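You operate a simulated robot arm through the tools that you are given. There is no shell and no other tool.

You are at the controls of a simulated robot arm. One attempt, no reset.

JOB
Swap the white guide at the outlet for the green one.
Fine: old guide on the guides shelf, outlet lever back over the new one. Set down upright: white guide. Where these are worked on the way, their far stop is far enough and under half their travel is too little: outlet lever.

The check looks at the end state, three seconds after you hand in, the way a careful person would. Anything else that was tipped, shoved, dropped, spilled or broken makes it a failure.

ROBOT AND FRAMES
A 6-joint arm with a two-finger gripper, fixed in place. Base frame: the origin is on the floor under the middle of its stand, x ahead of it, y to its left, z up. Units: mm, degrees, N and s.
It reaches about 1572 mm from its shoulder. Its first joint turns from -166.0 to 166.0 degrees. Payload 2.45 kg.
The TCP is the grasp point between the finger pads, 20 mm short of the fingertips. In the tool frame z runs along the fingers and y along their closing line. The gripper opens to 140 mm; its body begins 168 mm behind the TCP.
Orientation is told as [roll, pitch, yaw] about the base's x, y, z axes, in that order, counted from this pose: with the fingers straight down and closing along the base's y, the tool's x points along the base's -x, its y along +y and its z along -z.

CONTROLS
- The arm moves only by the tool apply_moves. Its argument "targets" is a list of rows, each a list of 3 entries, a list of its own where there are three numbers: the shift along the base's x, y, z in mm, then the turn, a rotation vector about the base's x, y, z in degrees, then the opening, from 0 (shut) to 1 (fully open). In form: [[[x, y, z], [rx, ry, rz], claw], ...]. A call has 1 to 20 rows; each row is the pose to reach, as a shift and turn from the pose commanded when the call began. Each row takes 0.2 s and may step no farther than 50 mm and 8.6 degrees from the row before; otherwise, or with a gripper value out of range, the whole call is refused. A pose out of reach is approached as far as the arm can. The call stops where the force on the tool passes 50 N (or 10 N more than at its start, if that is more) or the arm is blocked; 0.2 s more then pass. Each finger travels about 45 mm/s and halts on what it meets, pressing with about 26 N; the grip force reading is that of the motor and also rises with nothing between the fingers. The clock runs only during rows and for 0.2 s after the last one: add rows that repeat a pose to give the fingers time. It gives the time, the measured TCP pose, the force on the tool (base axes), the opening and the grip force at its end, in the units of the frame above (readings bear some noise), with the torque about the TCP (base axes, N m) and any sound that the robot's microphone picked up, and new pictures: "show" is both (left out), scene, wrist or none.
- Cameras (640 x 400 px; columns grow to the right, rows downward): "scene" is fixed at [51.2, 498.7, 1577.5]; the picture's right is [-0.53, -0.85, 0.00], its down [-0.24, 0.15, -0.96] and it looks along [0.81, -0.51, -0.29] (base axes); focal length 340 px, centre (320, 200). "wrist" rides on the gripper at [78, 11, -209] in the tool frame; the picture's right is [-0.14, 0.99, 0.00], its down [-0.92, -0.13, -0.37] and it looks along [-0.37, -0.05, 0.93] (tool axes); focal length 280 px, centre (320, 200). There is no depth. A picture from a camera that has moved, and an enlarged one, comes with that camera's place and axes in the base frame and with its lens.
- inspect(camera, box): a new picture of the part [left, top, right, bottom] of that camera's present view, enlarged. It takes no simulated time.
- finish_job(): hands the job in; it is judged then, once.

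Places have to be worked out from the pictures, the camera data and where the tool is seen. Open the gripper and draw the arm clear of the work before you hand the job in, unless the task says otherwise.

The tools are called after ">>>" as a command line: name --argument value ..., lists and objects as JSON in quotes. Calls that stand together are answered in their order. apply_moves: Moves the arm, as the interface text tells. Its arguments: {"type":"object","properties":{"targets":{"type":"array","items":{"type":"array"}},"show":{"type":"string","enum":["both","scene","wrist","none"]}},"required":["targets"]} The other tools are called the same way: inspect (camera, box) takes an enlarged picture of a part of a camera's view; finish_job () hands the job in.

At the start:

```text
clock: 0.0
ee_pos: [557.5, -92.0, 1497.7]
ee_rot: [0.0, 0.1, 0.0]
ft_force: [-0.3, 0.5, 0.9]
moment: [0.0, 0.01, 0.02]
finger_gap: 140.1
gripper_force: 0.1
```

scene: 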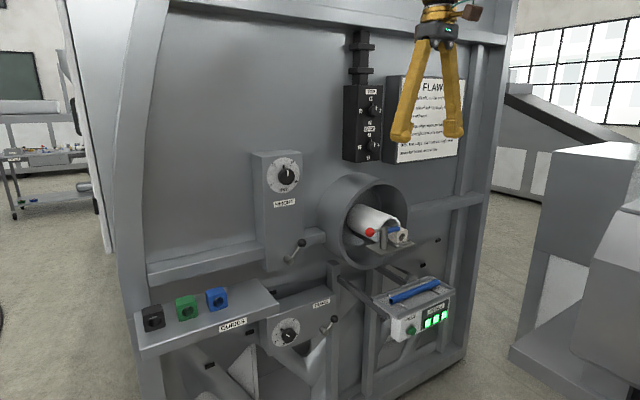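
wrist: 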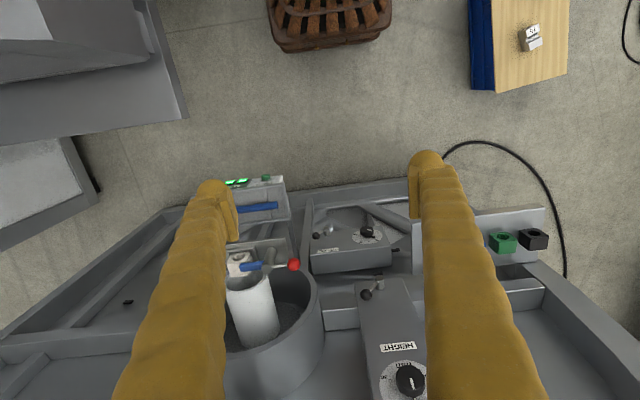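

I'll begin by looking closely at the outlet, the shelf and surrounding machine parts.

>>> inspect --camera "scene" --box '[310, 170, 470, 270]'

>>> inspect --camera "scene" --box '[120, 260, 280, 360]'

>>> inspect --camera "wrist" --box '[210, 160, 370, 260]'

>>> inspect --camera "wrist" --box '[420, 180, 580, 280]'

>>> inspect --camera "scene" --box '[350, 255, 510, 355]'

```text
4.00 times, centred on (390, 220) of scene
camera zoom: at [51.2, 498.7, 1577.5], right [-0.53, -0.85, 0.0], down [-0.24, 0.15, -0.96], along [0.81, -0.51, -0.29], focal length 1360 px, centre (40, 120)
```

zoom: 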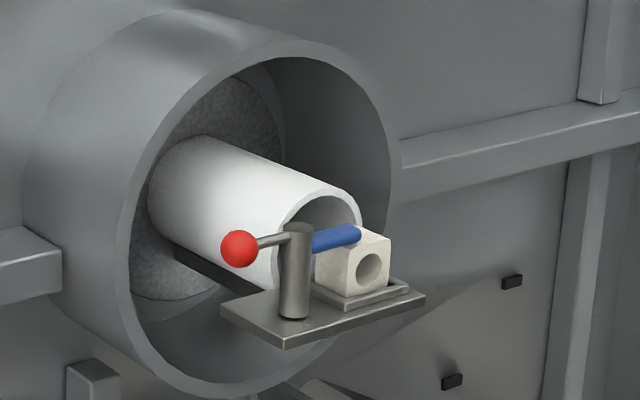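

```text
4.00 times, centred on (200, 310) of scene
camera zoom: at [51.2, 498.7, 1577.5], right [-0.53, -0.85, 0.0], down [-0.24, 0.15, -0.96], along [0.81, -0.51, -0.29], focal length 1360 px, centre (800, -240)
```

zoom: 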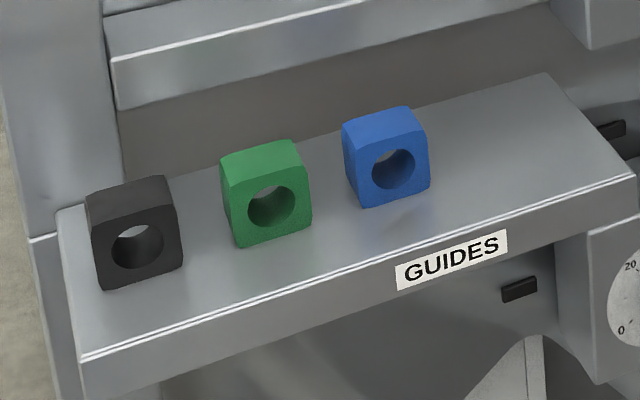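

```text
4.00 times, centred on (290, 210) of wrist
camera zoom: at [479.9, -81.1, 1708.2], right [0.14, 0.99, 0.0], down [0.92, -0.13, 0.37], along [0.37, -0.05, -0.93], focal length 1122 px, centre (440, 160)
```

zoom: 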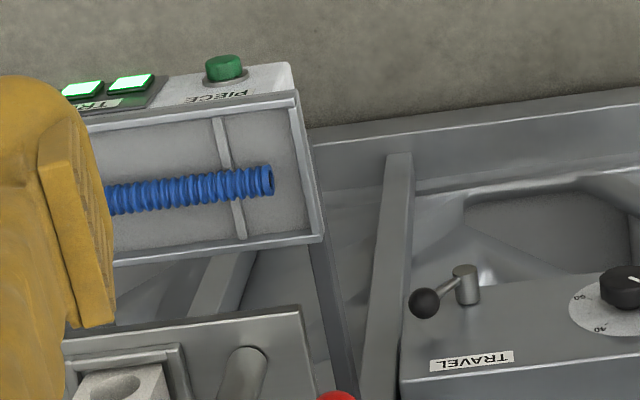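

```text
4.00 times, centred on (500, 230) of wrist
camera zoom: at [479.9, -81.1, 1708.2], right [0.14, 0.99, 0.0], down [0.92, -0.13, 0.37], along [0.37, -0.05, -0.93], focal length 1122 px, centre (-400, 80)
```

zoom: 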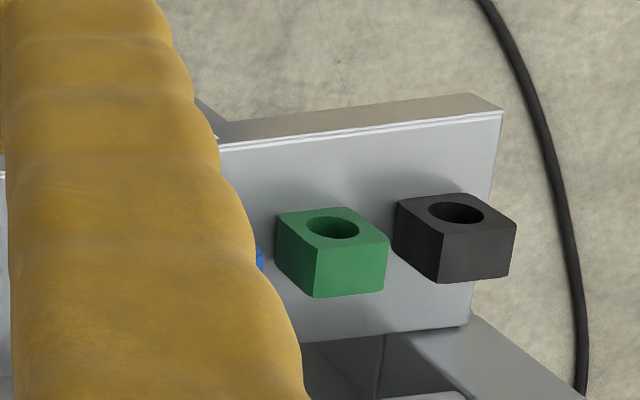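

```text
4.00 times, centred on (430, 305) of scene
camera zoom: at [51.2, 498.7, 1577.5], right [-0.53, -0.85, 0.0], down [-0.24, 0.15, -0.96], along [0.81, -0.51, -0.29], focal length 1360 px, centre (-120, -220)
```

zoom: 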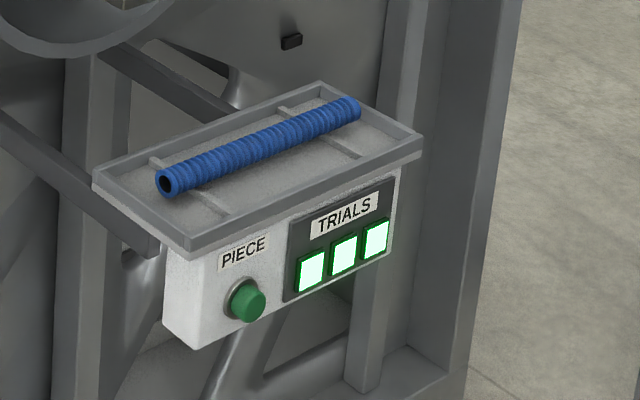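

The machine front faces the robot (-x); by triangulation the green guide is near (941, 376, 1005) and the outlet near (840, -325, 1110). I'll move the wrist camera in front of the outlet, staying well back, for a closer look.

>>> apply_moves --targets '[[[5, -40, -10], [0, 0, 0], 1], [[10, -80, -30], [0, 0, 0], 1], [[15, -120, -50], [0, 0, 0], 1], [[20, -160, -70], [0, 0, 0], 1], [[25, -200, -90], [0, 0, 0], 1], [[30, -233, -110], [0, 0, 0], 1], [[30, -233, -110], [0, 0, 0], 1]]' --show "both"

```text
clock: 1.6
ee_pos: [585.5, -327.0, 1386.1]
ee_rot: [0.0, 0.0, -0.1]
ft_force: [1.2, 0.3, -0.5]
moment: [-0.02, -0.01, 0.01]
finger_gap: 140.2
gripper_force: 0.1
camera wrist: at [506.3, -315.7, 1596.5], right [0.14, 0.99, 0.0], down [0.92, -0.13, 0.37], along [0.37, -0.05, -0.93], focal length 280 px, centre (320, 200)
```

scene: 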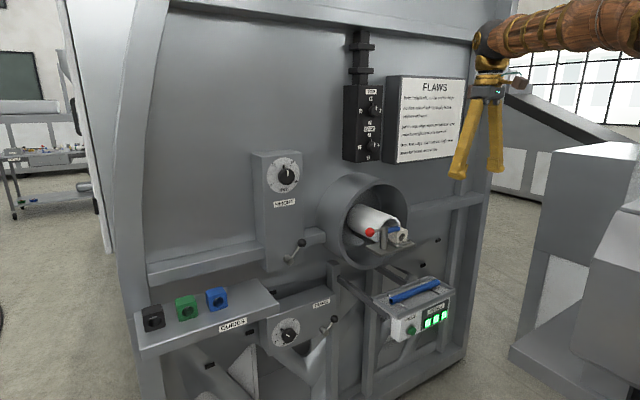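
wrist: 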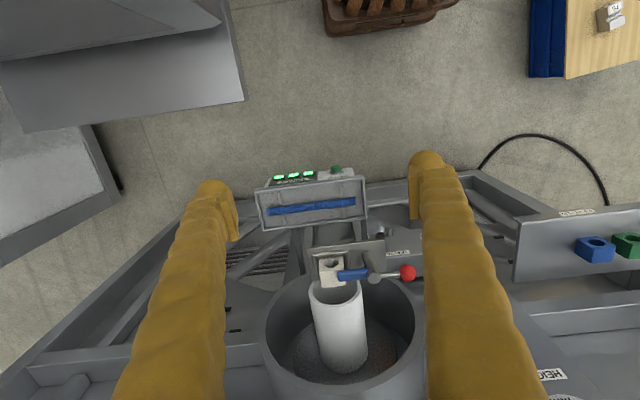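

>>> inspect --camera "wrist" --box '[260, 210, 436, 320]'

>>> inspect --camera "wrist" --box '[300, 230, 420, 305]'

>>> inspect --camera "scene" --box '[350, 210, 430, 260]'

```text
3.64 times, centred on (348, 265) of wrist
camera zoom: at [506.3, -315.7, 1596.5], right [0.14, 0.99, 0.0], down [0.92, -0.13, 0.37], along [0.37, -0.05, -0.93], focal length 1020 px, centre (218, -36)
```

zoom: 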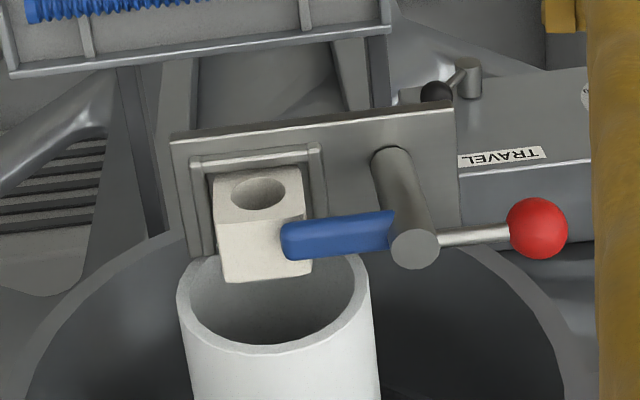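

```text
5.33 times, centred on (360, 268) of wrist
camera zoom: at [506.3, -315.7, 1596.5], right [0.14, 0.99, 0.0], down [0.92, -0.13, 0.37], along [0.37, -0.05, -0.93], focal length 1495 px, centre (107, -160)
```

zoom: 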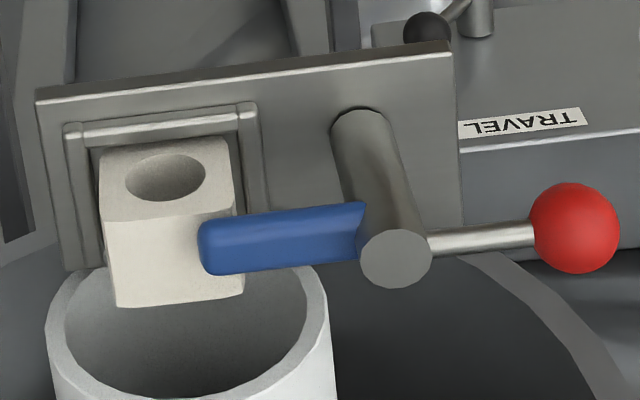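

```text
8.00 times, centred on (390, 235) of scene
camera zoom: at [51.2, 498.7, 1577.5], right [-0.53, -0.85, 0.0], down [-0.24, 0.15, -0.96], along [0.81, -0.51, -0.29], focal length 2720 px, centre (-240, -80)
```

zoom: 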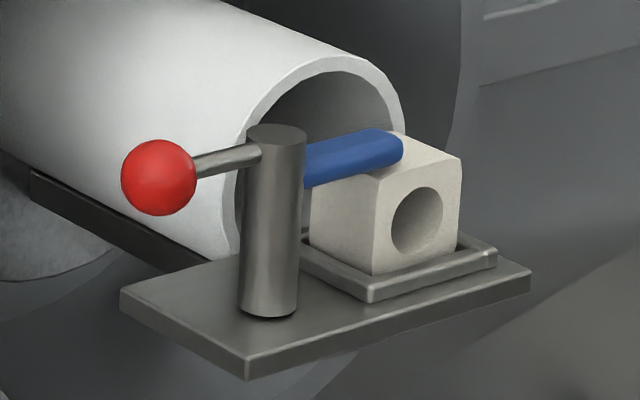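

Lever pivots on the vertical post near (851,-261), red ball at about (851,-197,1155), blue arm above the guide's top (z≈1131). Before planning grasps, I check the finger shape and thickness.

>>> inspect --camera "scene" --box '[430, 60, 558, 190]'

>>> inspect --camera "wrist" --box '[100, 140, 580, 400]'

>>> inspect --camera "wrist" --box '[500, 180, 640, 300]'

```text
3.08 times, centred on (494, 125) of scene
camera zoom: at [51.2, 498.7, 1577.5], right [-0.53, -0.85, 0.0], down [-0.24, 0.15, -0.96], along [0.81, -0.51, -0.29], focal length 1046 px, centre (-215, 431)
```

zoom: 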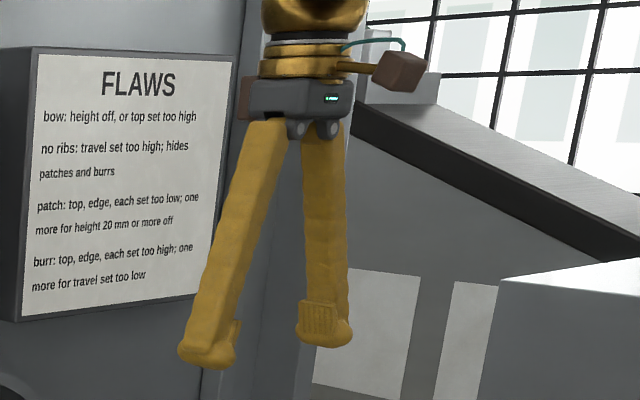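

```text
1.33 times, centred on (340, 270) of wrist
camera zoom: at [506.3, -315.7, 1596.5], right [0.14, 0.99, 0.0], down [0.92, -0.13, 0.37], along [0.37, -0.05, -0.93], focal length 374 px, centre (293, 107)
```

zoom: 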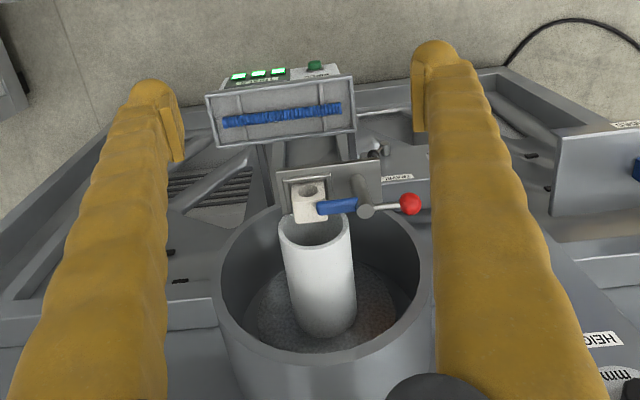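

```text
3.33 times, centred on (570, 240) of wrist
camera zoom: at [506.3, -315.7, 1596.5], right [0.14, 0.99, 0.0], down [0.92, -0.13, 0.37], along [0.37, -0.05, -0.93], focal length 935 px, centre (-513, 67)
```

zoom: 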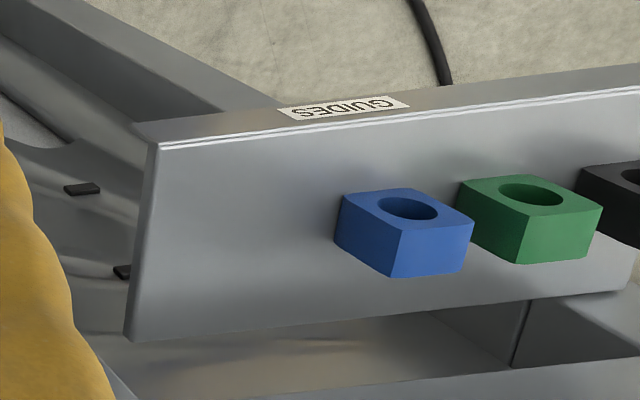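

Fingers look chunky (maybe 35–40 mm thick), and the gap between post and guide is only ~42 mm, so I want exact finger dimensions. I'll bring the gripper in front of the scene camera, yawed side-on, and view it open and partly shut.

>>> apply_moves --targets '[[[-12, 43, 6], [0, 0, -3], 1], [[-24, 86, 12], [0, 0, -6], 1], [[-36, 129, 18], [0, 0, -9], 1], [[-48, 172, 24], [0, 0, -12], 1], [[-60, 215, 30], [0, 0, -15], 1], [[-72, 258, 36], [0, 0, -18], 1], [[-84, 301, 42], [0, 0, -21], 1], [[-96, 344, 48], [0, 0, -24], 1], [[-108, 387, 54], [0, 0, -27], 1], [[-120, 430, 60], [0, 0, -30], 1], [[-137, 470, 62], [0, 0, -32], 1], [[-137, 470, 62], [0, 0, -32], 1]]' --show "scene"

```text
clock: 4.2
ee_pos: [451.4, 145.4, 1450.8]
ee_rot: [-0.1, 0.0, -31.9]
ft_force: [0.5, -0.2, 0.7]
moment: [0.02, 0.02, -0.02]
finger_gap: 140.0
gripper_force: 0.3
```

scene: 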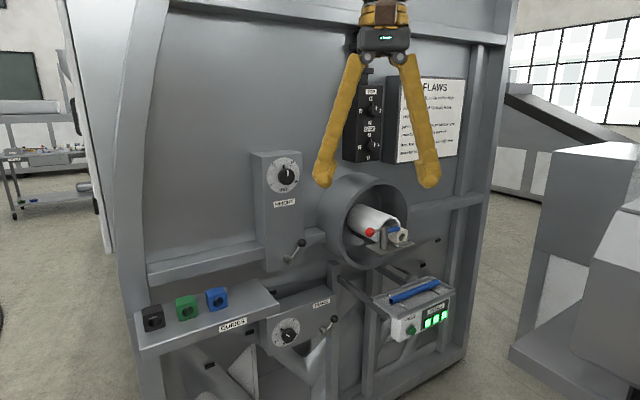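

Good side-on view. Inspecting, then I'll close to about 47 mm to see the finger shape at the guide grip width.

>>> inspect --camera "scene" --box '[296, 10, 456, 200]'

>>> apply_moves --targets '[[[0, 0, 0], [0, 0, 0], 0.36], [[0, 0, 0], [0, 0, 0], 0.36], [[0, 0, 0], [0, 0, 0], 0.36], [[0, 0, 0], [0, 0, 0], 0.36], [[0, 0, 0], [0, 0, 0], 0.36], [[0, 0, 0], [0, 0, 0], 0.36]]' --show "both"

>>> inspect --camera "scene" --box '[296, 10, 456, 200]'

>>> inspect --camera "scene" --box '[336, 140, 416, 190]'

```text
2.11 times, centred on (376, 105) of scene
camera zoom: at [51.2, 498.7, 1577.5], right [-0.53, -0.85, 0.0], down [-0.24, 0.15, -0.96], along [0.81, -0.51, -0.29], focal length 716 px, centre (202, 400)
```

zoom: 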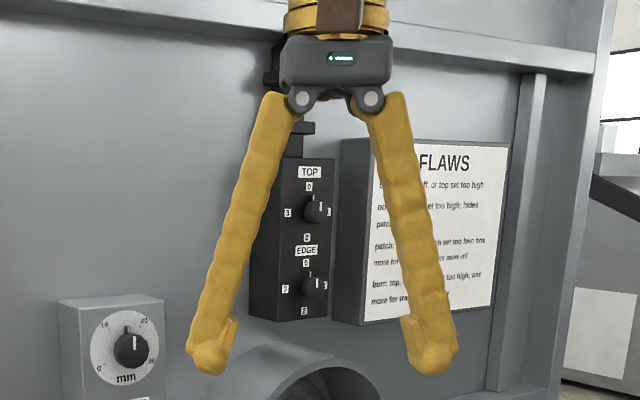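

```text
clock: 5.6
ee_pos: [451.7, 144.4, 1452.0]
ee_rot: [0.0, 0.0, -31.9]
ft_force: [-0.1, 0.1, -0.4]
moment: [-0.02, -0.03, -0.02]
finger_gap: 50.6
gripper_force: 0.1
camera wrist: at [390.6, 196.0, 1660.7], right [0.64, 0.77, 0.0], down [0.71, -0.6, 0.37], along [0.28, -0.24, -0.93], focal length 280 px, centre (320, 200)
```

scene: 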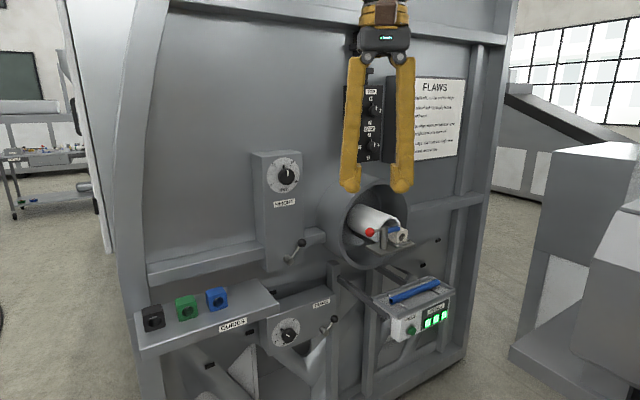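
wrist: 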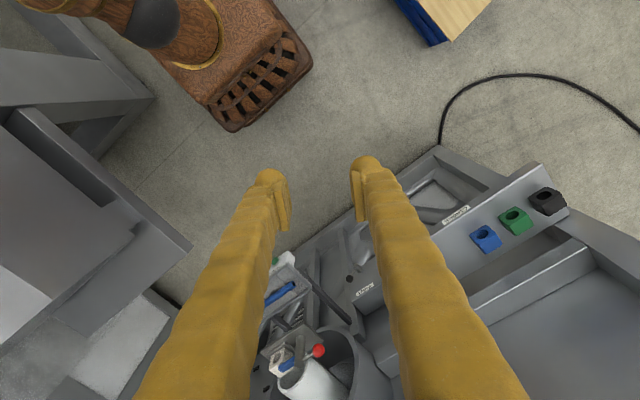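

```text
2.11 times, centred on (376, 105) of scene
camera zoom: at [51.2, 498.7, 1577.5], right [-0.53, -0.85, 0.0], down [-0.24, 0.15, -0.96], along [0.81, -0.51, -0.29], focal length 716 px, centre (202, 400)
```

zoom: 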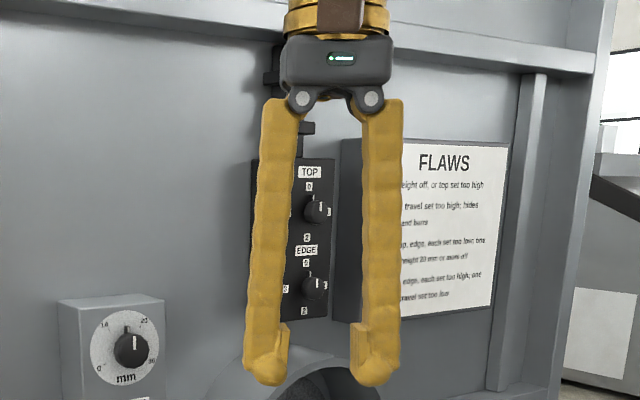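

```text
8.00 times, centred on (376, 165) of scene
camera zoom: at [51.2, 498.7, 1577.5], right [-0.53, -0.85, 0.0], down [-0.24, 0.15, -0.96], along [0.81, -0.51, -0.29], focal length 2720 px, centre (-128, 480)
```

zoom: 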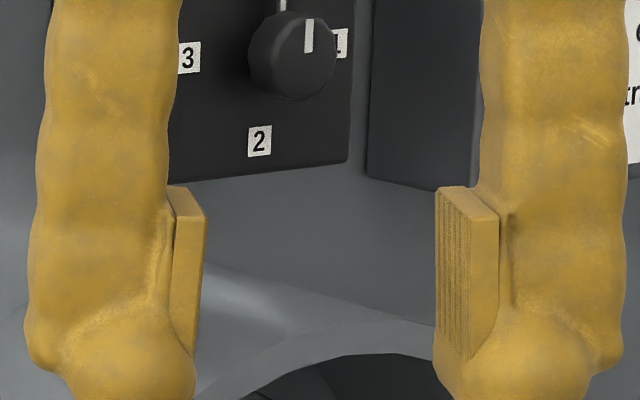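

Pads are about 51 mm apart here and each finger incl. pad looks ~30 mm thick, nearly parallel at this gap. I'll turn the gripper 90° to measure the finger width in the other direction.

>>> apply_moves --targets '[[[0, 0, 0], [0, 0, 8.5], 0.36], [[0, 0, 0], [0, 0, 17], 0.36], [[0, 0, 0], [0, 0, 25.5], 0.36], [[0, 0, 0], [0, 0, 34], 0.36], [[0, 0, 0], [0, 0, 42.5], 0.36], [[0, 0, 0], [0, 0, 51], 0.36], [[0, 0, 0], [0, 0, 59.5], 0.36], [[0, 0, 0], [0, 0, 68], 0.36], [[0, 0, 0], [0, 0, 76.5], 0.36], [[0, 0, 0], [0, 0, 85], 0.36], [[0, 0, 0], [0, 0, 90], 0.36], [[0, 0, 0], [0, 0, 90], 0.36]]' --show "scene"

>>> inspect --camera "scene" --box '[336, 140, 416, 190]'

>>> inspect --camera "scene" --box '[296, 0, 456, 200]'

```text
clock: 8.2
ee_pos: [450.3, 144.8, 1450.3]
ee_rot: [-0.1, 0.0, 58.1]
ft_force: [0.1, 1.0, 0.0]
moment: [0.01, -0.02, 0.03]
finger_gap: 50.4
gripper_force: 0.0
```

scene: 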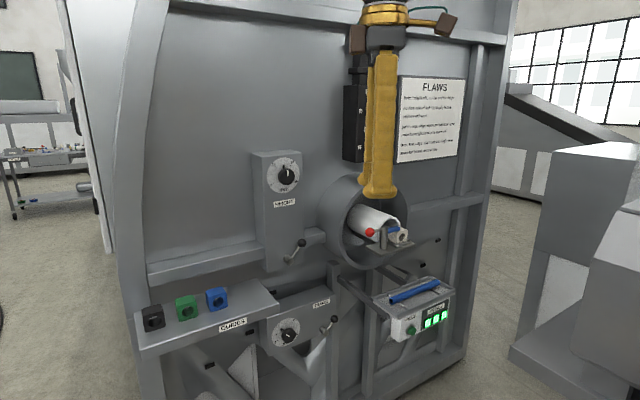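

```text
8.00 times, centred on (376, 165) of scene
camera zoom: at [51.2, 498.7, 1577.5], right [-0.53, -0.85, 0.0], down [-0.24, 0.15, -0.96], along [0.81, -0.51, -0.29], focal length 2720 px, centre (-128, 480)
```

zoom: 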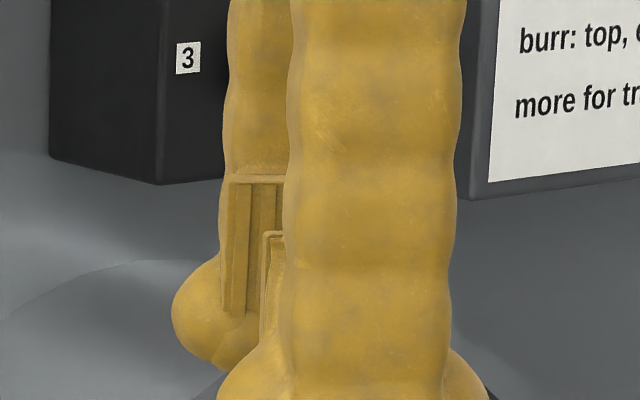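

```text
2.00 times, centred on (376, 100) of scene
camera zoom: at [51.2, 498.7, 1577.5], right [-0.53, -0.85, 0.0], down [-0.24, 0.15, -0.96], along [0.81, -0.51, -0.29], focal length 680 px, centre (208, 400)
```

zoom: 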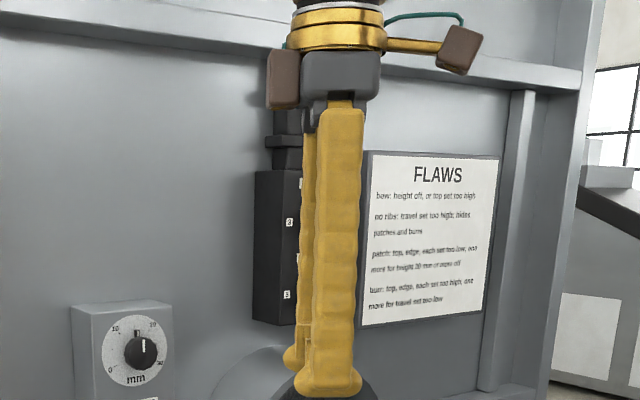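

Finger shank is ~31 mm wide with a ~50 mm wide bulb at the very tip. Now I go to the front of the lever ball with fingers shut, keeping back at x≈740, to look again.

>>> apply_moves --targets '[[[24, -28.5, -15], [0, 0, -4.85], 0], [[48, -57, -30], [0, 0, -9.7], 0], [[72, -85.5, -45], [0, 0, -14.5], 0], [[96, -114, -60], [0, 0, -19.4], 0], [[120, -142.5, -75], [0, 0, -24.2], 0], [[144, -171, -90], [0, 0, -29], 0], [[168, -199.5, -105], [0, 0, -33.9], 0], [[192, -228, -120], [0, 0, -38.7], 0], [[216, -256.5, -135], [0, 0, -43.6], 0], [[240, -285, -150], [0, 0, -48.4], 0], [[265, -313.5, -165], [0, 0, -53.2], 0], [[290, -342, -180], [0, 0, -58], 0], [[290, -342, -180], [0, 0, -58], 0]]' --show "both"

>>> inspect --camera "wrist" --box '[160, 240, 416, 400]'

>>> inspect --camera "scene" --box '[340, 130, 452, 260]'

```text
clock: 11.0
ee_pos: [741.5, -198.6, 1270.5]
ee_rot: [0.0, 0.0, 0.0]
ft_force: [0.4, -0.1, 1.3]
moment: [0.04, -0.02, 0.0]
finger_gap: 0.0
gripper_force: 25.5
camera wrist: at [662.8, -187.6, 1479.2], right [0.14, 0.99, 0.0], down [0.92, -0.13, 0.37], along [0.37, -0.05, -0.93], focal length 280 px, centre (320, 200)
```

scene: 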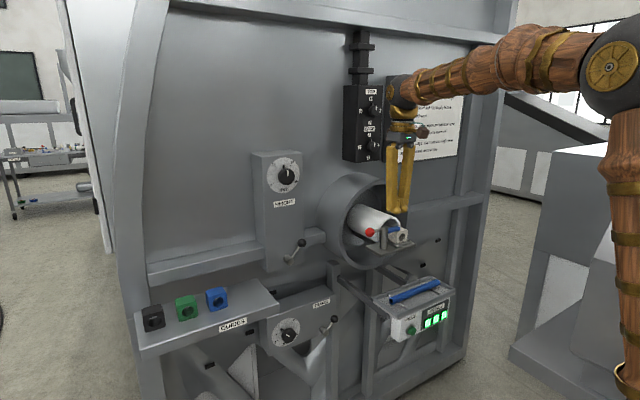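
wrist: 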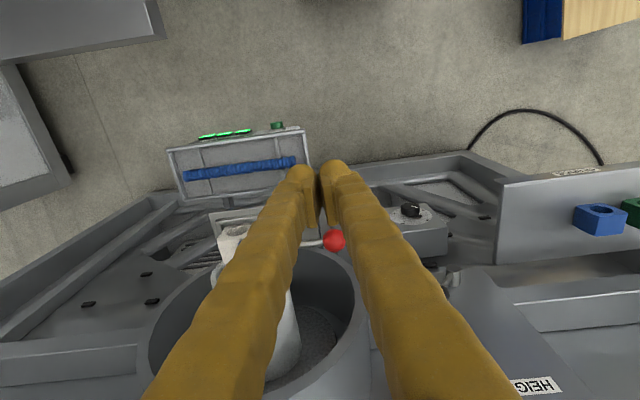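

```text
2.50 times, centred on (288, 320) of wrist
camera zoom: at [662.8, -187.6, 1479.2], right [0.14, 0.99, 0.0], down [0.92, -0.13, 0.37], along [0.37, -0.05, -0.93], focal length 701 px, centre (400, -100)
```

zoom: 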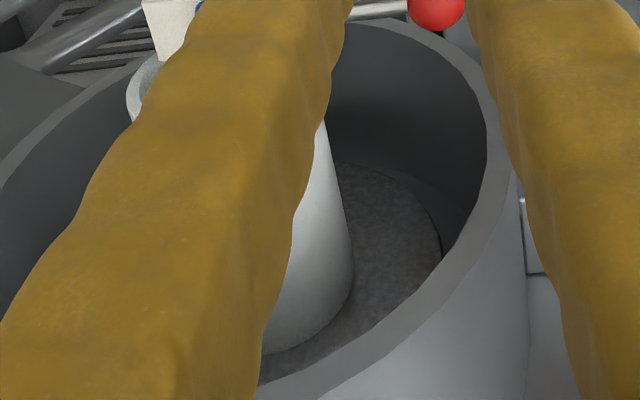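

```text
3.08 times, centred on (396, 195) of scene
camera zoom: at [51.2, 498.7, 1577.5], right [-0.53, -0.85, 0.0], down [-0.24, 0.15, -0.96], along [0.81, -0.51, -0.29], focal length 1046 px, centre (86, 215)
```

zoom: 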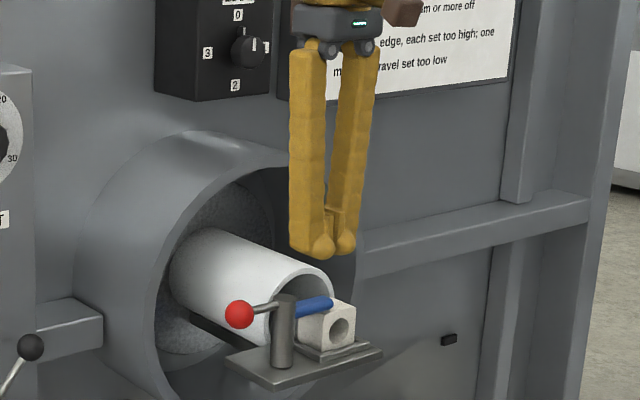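

Triangulation again puts the ball at about (849,-196,1157), and the tool projects where expected. I lower the shut fingers to ball height in front of the ball (x≈795), still clear of it.

>>> apply_moves --targets '[[[10, 0, -40], [0, 0, 0], 0], [[22, 1, -80], [0, 0, 0], 0], [[35, 1, -124], [0, 0, 0], 0], [[55, 1, -124], [0, 0, 0], 0], [[55, 1, -124], [0, 0, 0], 0]]' --show "both"

>>> inspect --camera "scene" --box '[340, 160, 452, 260]'

>>> inspect --camera "wrist" --box '[220, 140, 420, 265]'

```text
clock: 12.2
ee_pos: [795.8, -195.2, 1144.4]
ee_rot: [-0.1, 0.0, 0.0]
ft_force: [-0.7, -0.3, 0.7]
moment: [0.03, -0.05, 0.02]
finger_gap: 0.0
gripper_force: 26.2
camera wrist: at [718.8, -184.0, 1354.4], right [0.14, 0.99, 0.0], down [0.92, -0.13, 0.37], along [0.36, -0.05, -0.93], focal length 280 px, centre (320, 200)
```

scene: 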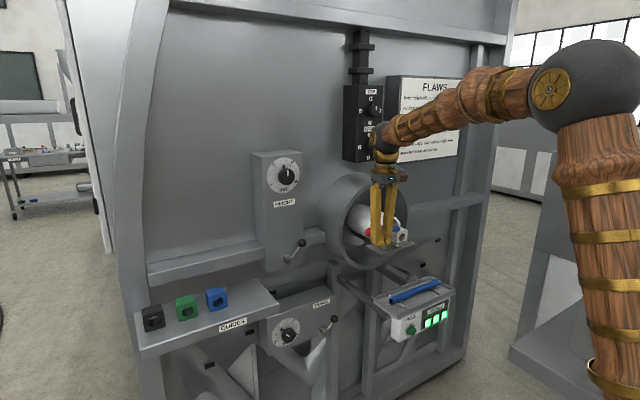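
wrist: 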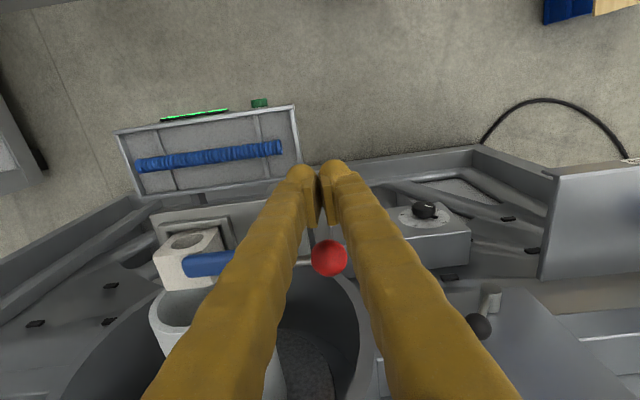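

```text
4.00 times, centred on (396, 210) of scene
camera zoom: at [51.2, 498.7, 1577.5], right [-0.53, -0.85, 0.0], down [-0.24, 0.15, -0.96], along [0.81, -0.51, -0.29], focal length 1360 px, centre (16, 160)
```

zoom: 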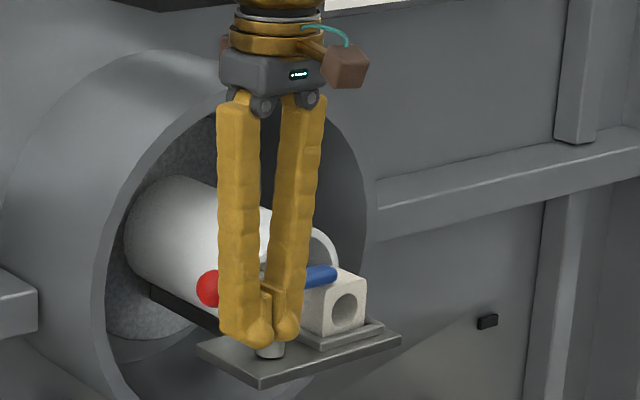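

```text
3.20 times, centred on (320, 202) of wrist
camera zoom: at [718.8, -184.0, 1354.4], right [0.14, 0.99, 0.0], down [0.92, -0.13, 0.37], along [0.36, -0.05, -0.93], focal length 897 px, centre (320, 192)
```

zoom: 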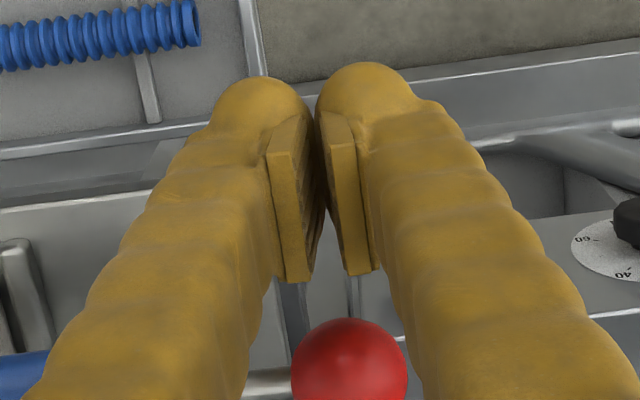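

The ball is at (849,-195,1157) and the fingers are just in front of it. I push it gently toward +x along the first ~10° of arc and read the force.

>>> apply_moves --targets '[[[12, 0, 0], [0, 0, 0], 0], [[18, 0, 0], [0, 0, 0], 0], [[22.5, 0, 0], [0, 0, 0], 0], [[25.5, 1.2, 0], [0, 0, -2.5], 0], [[28.3, 2.5, 0], [0, 0, -5], 0], [[31.3, 3.5, 0], [0, 0, -7.5], 0], [[34.3, 4.6, 0], [0, 0, -10], 0]]' --show "both"

>>> inspect --camera "wrist" --box '[120, 180, 440, 380]'

>>> inspect --camera "scene" --box '[340, 190, 436, 250]'

```text
clock: 13.5
ee_pos: [821.4, -194.5, 1145.8]
ee_rot: [0.0, 0.5, -5.7]
ft_force: [-25.8, 1.5, 1.4]
moment: [-0.14, -0.02, 0.03]
finger_gap: 6.0
gripper_force: 30.0
stopped in row 6: the force on the tool passed its limit at 56 N (the readings are from after the stop); the commanded pose is now the measured one
camera wrist: at [746.8, -174.5, 1355.9], right [0.24, 0.97, 0.0], down [0.91, -0.22, 0.36], along [0.35, -0.09, -0.93], focal length 280 px, centre (320, 200)
```

scene: 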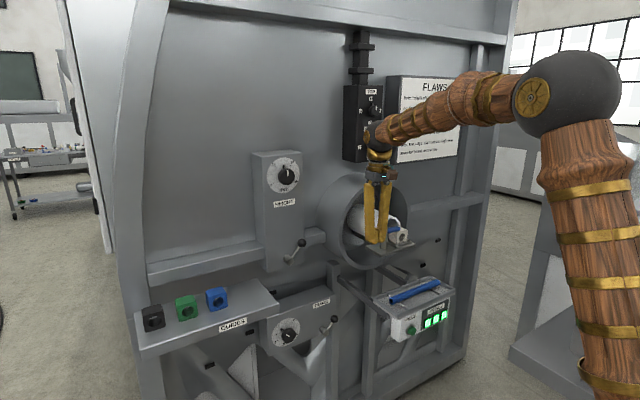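
wrist: 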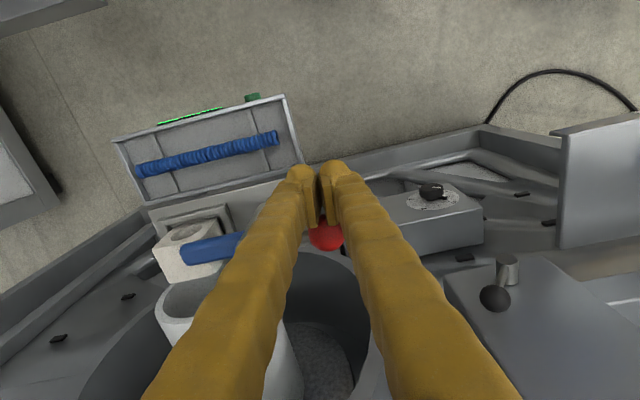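

```text
2.00 times, centred on (280, 280) of wrist
camera zoom: at [746.8, -174.5, 1355.9], right [0.24, 0.97, 0.0], down [0.91, -0.22, 0.36], along [0.35, -0.09, -0.93], focal length 561 px, centre (400, 40)
```

zoom: 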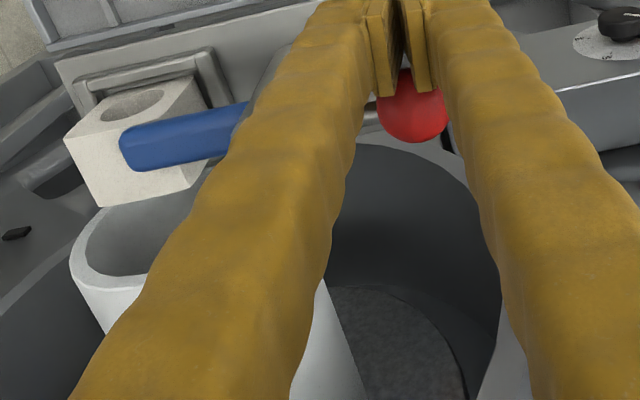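

```text
6.67 times, centred on (388, 220) of scene
camera zoom: at [51.2, 498.7, 1577.5], right [-0.53, -0.85, 0.0], down [-0.24, 0.15, -0.96], along [0.81, -0.51, -0.29], focal length 2266 px, centre (-133, 67)
```

zoom: 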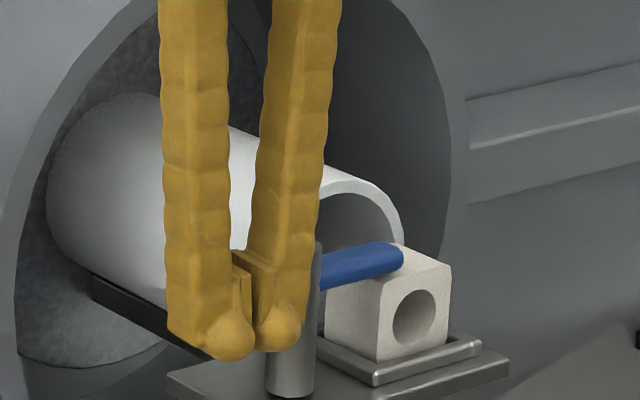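

The push toward +x met a hard stop (56 N, lever unmoved), so the closed stop is on that side and the ball must swing the other way, toward -x. I'll back off, go over the ball, and drop the shut fingers behind it.

>>> apply_moves --targets '[[[-15, 0, 0], [0, -0.5, 3], 0], [[-26, -1.5, 10], [0, -0.5, 5.7], 0], [[-26, -1.5, 55], [0, -0.5, 5.7], 0], [[-26, -1.5, 85], [0, -0.5, 5.7], 0], [[15, -1.5, 85], [0, -0.5, 5.7], 0], [[55, -1.5, 85], [0, -0.5, 5.7], 0], [[82, -1.5, 85], [0, -0.5, 5.7], 0], [[82, -1.5, 85], [0, -0.5, 5.7], 0]]' --show "both"

>>> inspect --camera "scene" --box '[340, 150, 436, 250]'

>>> inspect --camera "wrist" --box '[160, 100, 480, 300]'

```text
clock: 15.3
ee_pos: [903.0, -196.5, 1230.5]
ee_rot: [0.0, -0.2, -0.1]
ft_force: [-0.6, 0.2, -1.0]
moment: [-0.02, 0.02, 0.02]
finger_gap: 0.2
gripper_force: 28.9
camera wrist: at [824.9, -184.9, 1441.2], right [0.14, 0.99, 0.0], down [0.92, -0.13, 0.37], along [0.37, -0.05, -0.93], focal length 280 px, centre (320, 200)
```

scene: 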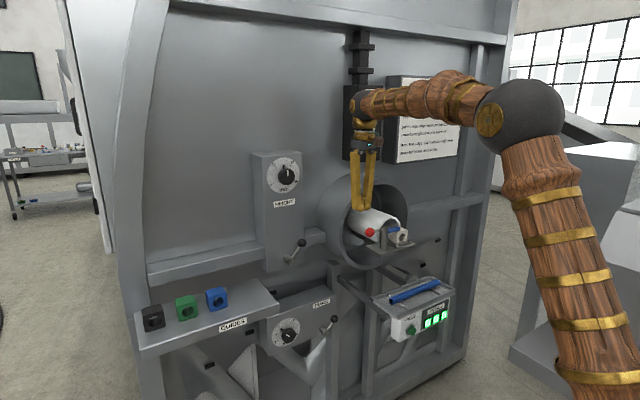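
wrist: 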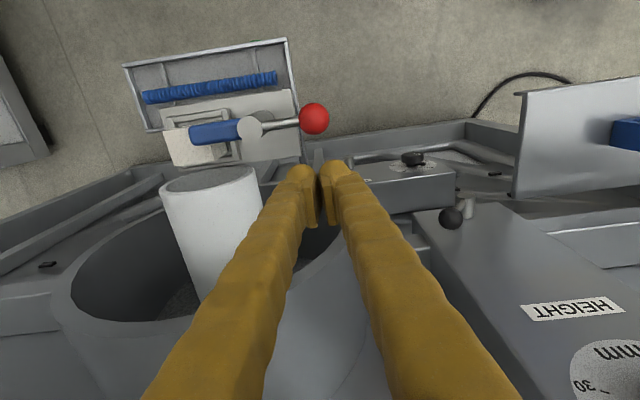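

```text
4.00 times, centred on (388, 200) of scene
camera zoom: at [51.2, 498.7, 1577.5], right [-0.53, -0.85, 0.0], down [-0.24, 0.15, -0.96], along [0.81, -0.51, -0.29], focal length 1360 px, centre (48, 200)
```

zoom: 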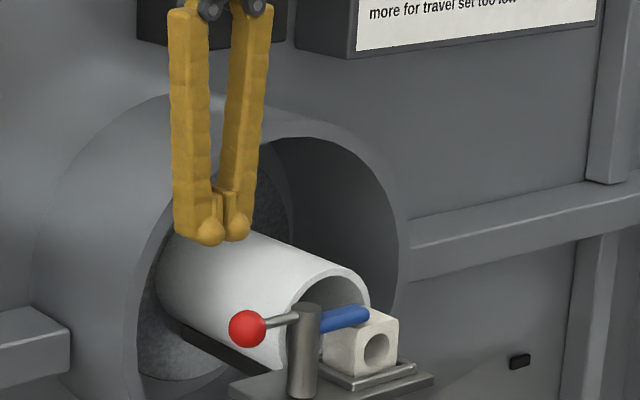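

```text
2.00 times, centred on (320, 200) of wrist
camera zoom: at [824.9, -184.9, 1441.2], right [0.14, 0.99, 0.0], down [0.92, -0.13, 0.37], along [0.37, -0.05, -0.93], focal length 561 px, centre (320, 200)
```

zoom: 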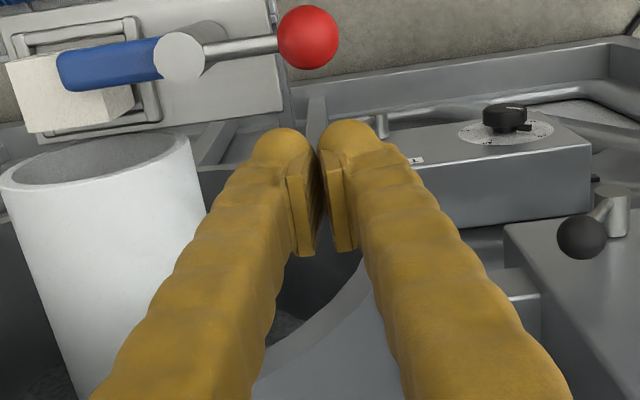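

The lever is still in its closed place; post ≈(851.5,-259), ball ≈(851.5,-195). I lower behind the ball and push gently toward -x for the first ~10°.

>>> apply_moves --targets '[[[0, 0, -45], [0, 0, 0], 0], [[0, 0, -85], [0, 0, 0], 0], [[-10, 0.5, -85], [0, 0, 0], 0], [[-16, 1, -85], [0, 0, 0], 0], [[-19.9, 1, -85], [0, 0, 0], 0], [[-22.8, 2.3, -85], [0, 0, 2.5], 0], [[-25.6, 3.6, -85], [0, 0, 5], 0], [[-28.6, 4.7, -85], [0, 0, 7.5], 0], [[-31.5, 5.6, -85], [0, 0, 10], 0]]' --show "both"

>>> inspect --camera "scene" --box '[340, 190, 436, 250]'

>>> inspect --camera "wrist" --box '[100, 80, 420, 280]'

```text
clock: 17.3
ee_pos: [873.2, -189.2, 1146.9]
ee_rot: [-0.1, -0.3, 10.0]
ft_force: [-0.5, 0.6, -0.2]
moment: [-0.02, 0.02, 0.0]
finger_gap: 0.2
gripper_force: 29.4
camera wrist: at [794.1, -192.6, 1355.3], right [-0.03, 1.0, 0.0], down [0.93, 0.03, 0.37], along [0.37, 0.01, -0.93], focal length 280 px, centre (320, 200)
```

scene: 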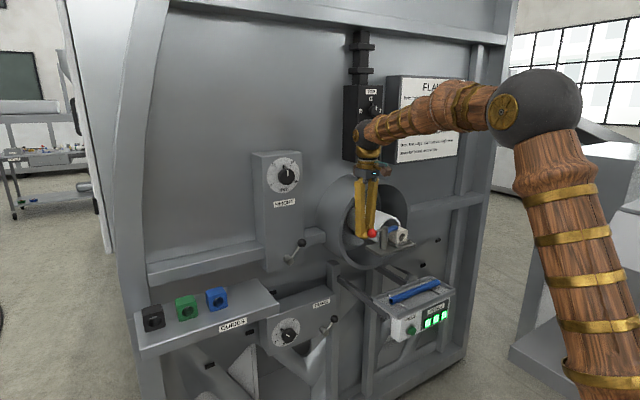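
wrist: 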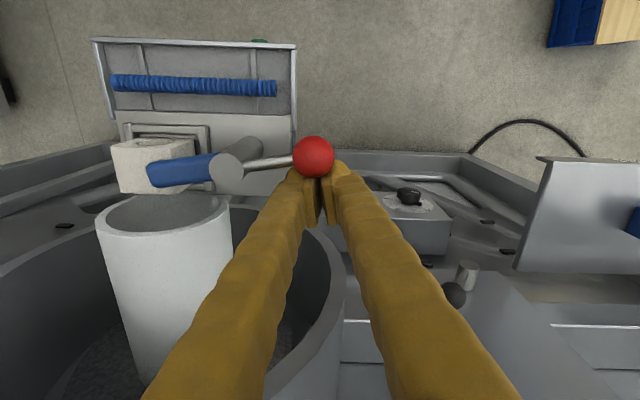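

```text
6.67 times, centred on (388, 220) of scene
camera zoom: at [51.2, 498.7, 1577.5], right [-0.53, -0.85, 0.0], down [-0.24, 0.15, -0.96], along [0.81, -0.51, -0.29], focal length 2266 px, centre (-133, 67)
```

zoom: 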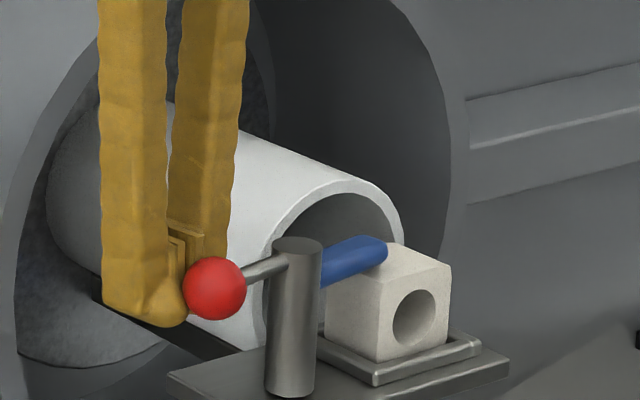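

```text
2.00 times, centred on (260, 180) of wrist
camera zoom: at [794.1, -192.6, 1355.3], right [-0.03, 1.0, 0.0], down [0.93, 0.03, 0.37], along [0.37, 0.01, -0.93], focal length 561 px, centre (440, 240)
```

zoom: 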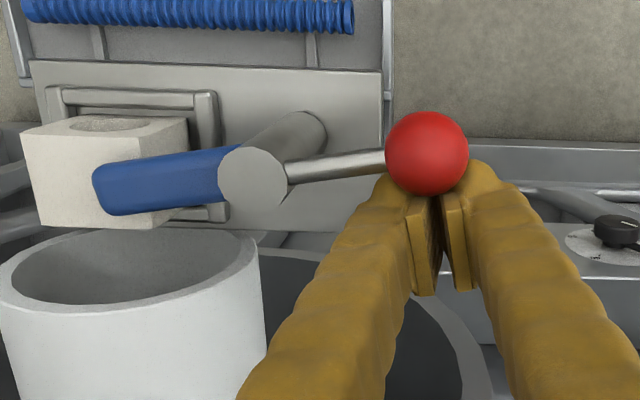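

The lever moves freely this way (~10° so far, no force). I continue along the arc to ~50°, yawing with it.

>>> apply_moves --targets '[[[-4.9, 1.3, 0], [0, 0, 4], 0], [[-9.8, 2.2, 0], [0, 0, 8], 0], [[-14.7, 2.7, 0], [0, 0, 12], 0], [[-19.7, 2.9, 0], [0, 0, 16], 0], [[-24.7, 2.8, 0], [0, 0, 20], 0], [[-29.7, 2.4, 0], [0, 0, 24], 0], [[-34.6, 1.6, 0], [0, 0, 28], 0], [[-39.4, 0.4, 0], [0, 0, 32], 0], [[-44.1, -1.1, 0], [0, 0, 36], 0], [[-48.8, -3, 0], [0, 0, 40], 0]]' --show "both"

>>> inspect --camera "scene" --box '[340, 190, 436, 250]'

>>> inspect --camera "wrist" --box '[100, 80, 420, 280]'

```text
clock: 19.5
ee_pos: [824.7, -191.9, 1145.1]
ee_rot: [0.0, -0.1, 49.8]
ft_force: [0.3, 0.7, 0.1]
moment: [0.02, 0.04, 0.0]
finger_gap: 0.0
gripper_force: 29.7
camera wrist: at [766.0, -245.3, 1354.8], right [-0.67, 0.74, 0.0], down [0.69, 0.62, 0.37], along [0.28, 0.25, -0.93], focal length 280 px, centre (320, 200)
```

scene: 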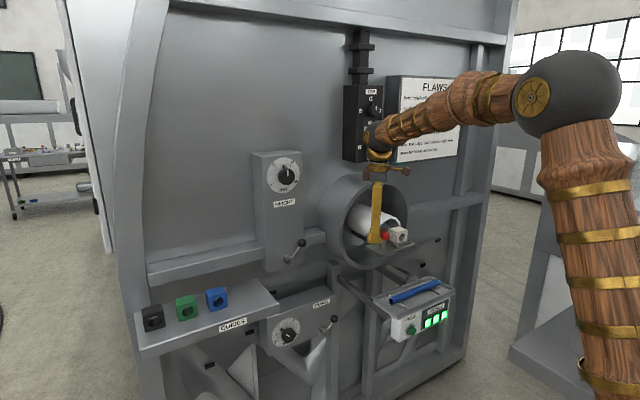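
wrist: 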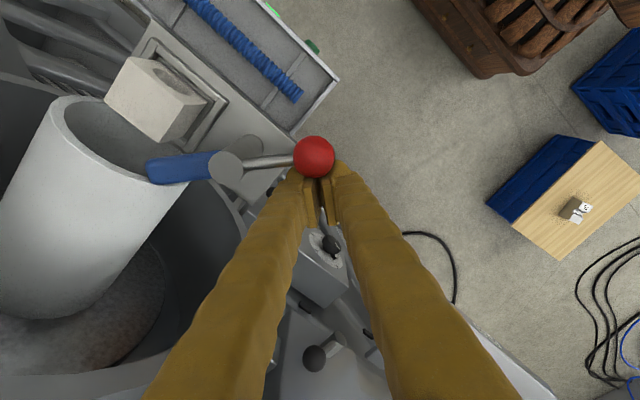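

```text
6.67 times, centred on (388, 220) of scene
camera zoom: at [51.2, 498.7, 1577.5], right [-0.53, -0.85, 0.0], down [-0.24, 0.15, -0.96], along [0.81, -0.51, -0.29], focal length 2266 px, centre (-133, 67)
```

zoom: 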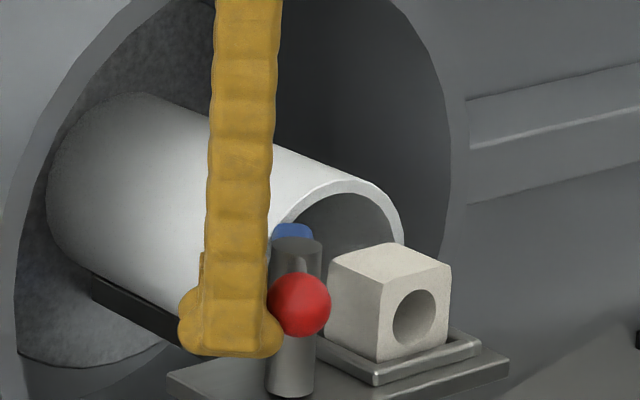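

```text
2.00 times, centred on (260, 180) of wrist
camera zoom: at [766.0, -245.3, 1354.8], right [-0.67, 0.74, 0.0], down [0.69, 0.62, 0.37], along [0.28, 0.25, -0.93], focal length 561 px, centre (440, 240)
```

zoom: 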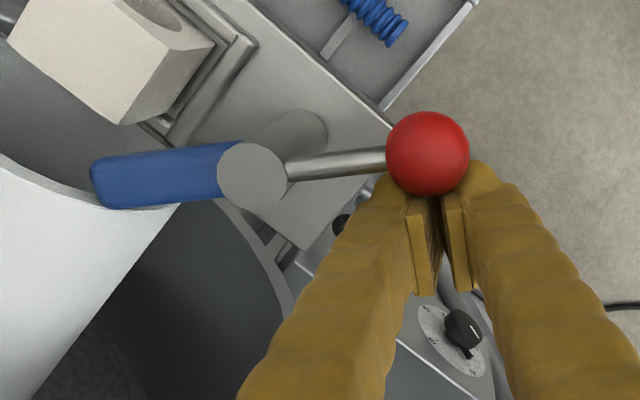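

Lever at ~50° with no resistance. Continuing around toward 90°.

>>> apply_moves --targets '[[[-4.6, -2.1, 0], [0, 0, 4], 0], [[-8.9, -4.6, 0], [0, 0, 8], 0], [[-13.1, -7.3, 0], [0, 0, 12], 0], [[-17.1, -10.4, 0], [0, 0, 16], 0], [[-20.8, -13.6, 0], [0, 0, 20], 0], [[-24.3, -17.2, 0], [0, 0, 24], 0], [[-27.5, -21, 0], [0, 0, 28], 0], [[-30.5, -25, 0], [0, 0, 32], 0], [[-33.2, -29.2, 0], [0, 0, 36], 0], [[-35.6, -33.6, 0], [0, 0, 40], 0]]' --show "both"

>>> inspect --camera "wrist" --box '[100, 80, 420, 280]'

>>> inspect --camera "scene" --box '[340, 190, 436, 250]'

```text
clock: 21.6
ee_pos: [791.8, -218.3, 1144.9]
ee_rot: [0.1, -0.5, 87.5]
ft_force: [5.4, 19.8, 0.6]
moment: [-0.11, -0.03, 0.0]
finger_gap: 0.0
gripper_force: 29.6
stopped in row 10: the force on the tool passed its limit at 57 N (the readings are from after the stop); the commanded pose is now the measured one
camera wrist: at [778.1, -296.8, 1353.9], right [-0.98, 0.18, 0.0], down [0.17, 0.91, 0.38], along [0.07, 0.37, -0.93], focal length 280 px, centre (320, 200)
```

scene: 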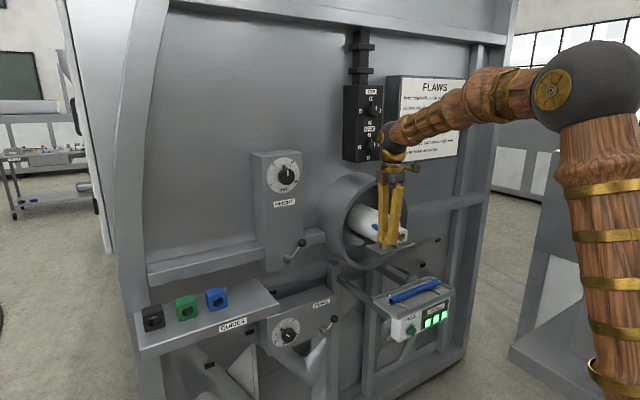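
wrist: 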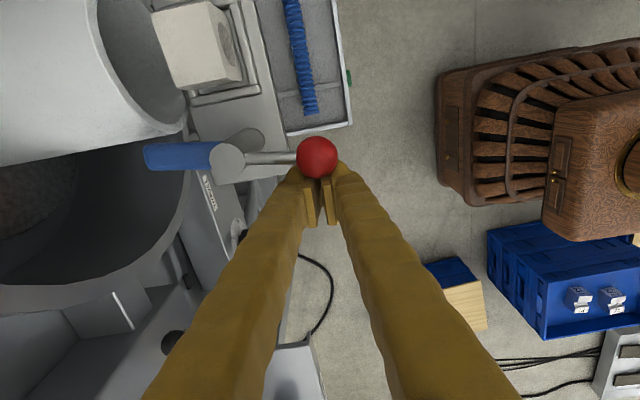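

```text
2.00 times, centred on (260, 180) of wrist
camera zoom: at [778.1, -296.8, 1353.9], right [-0.98, 0.18, 0.0], down [0.17, 0.91, 0.38], along [0.07, 0.37, -0.93], focal length 561 px, centre (440, 240)
```

zoom: 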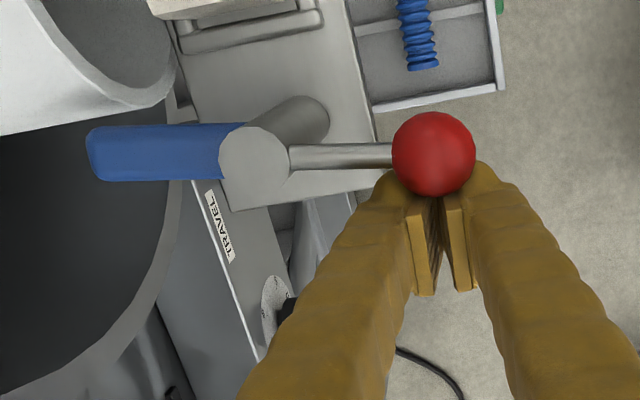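

```text
6.67 times, centred on (388, 220) of scene
camera zoom: at [51.2, 498.7, 1577.5], right [-0.53, -0.85, 0.0], down [-0.24, 0.15, -0.96], along [0.81, -0.51, -0.29], focal length 2266 px, centre (-133, 67)
```

zoom: 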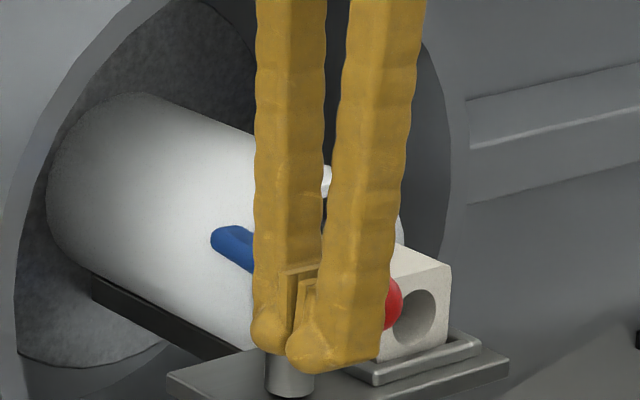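

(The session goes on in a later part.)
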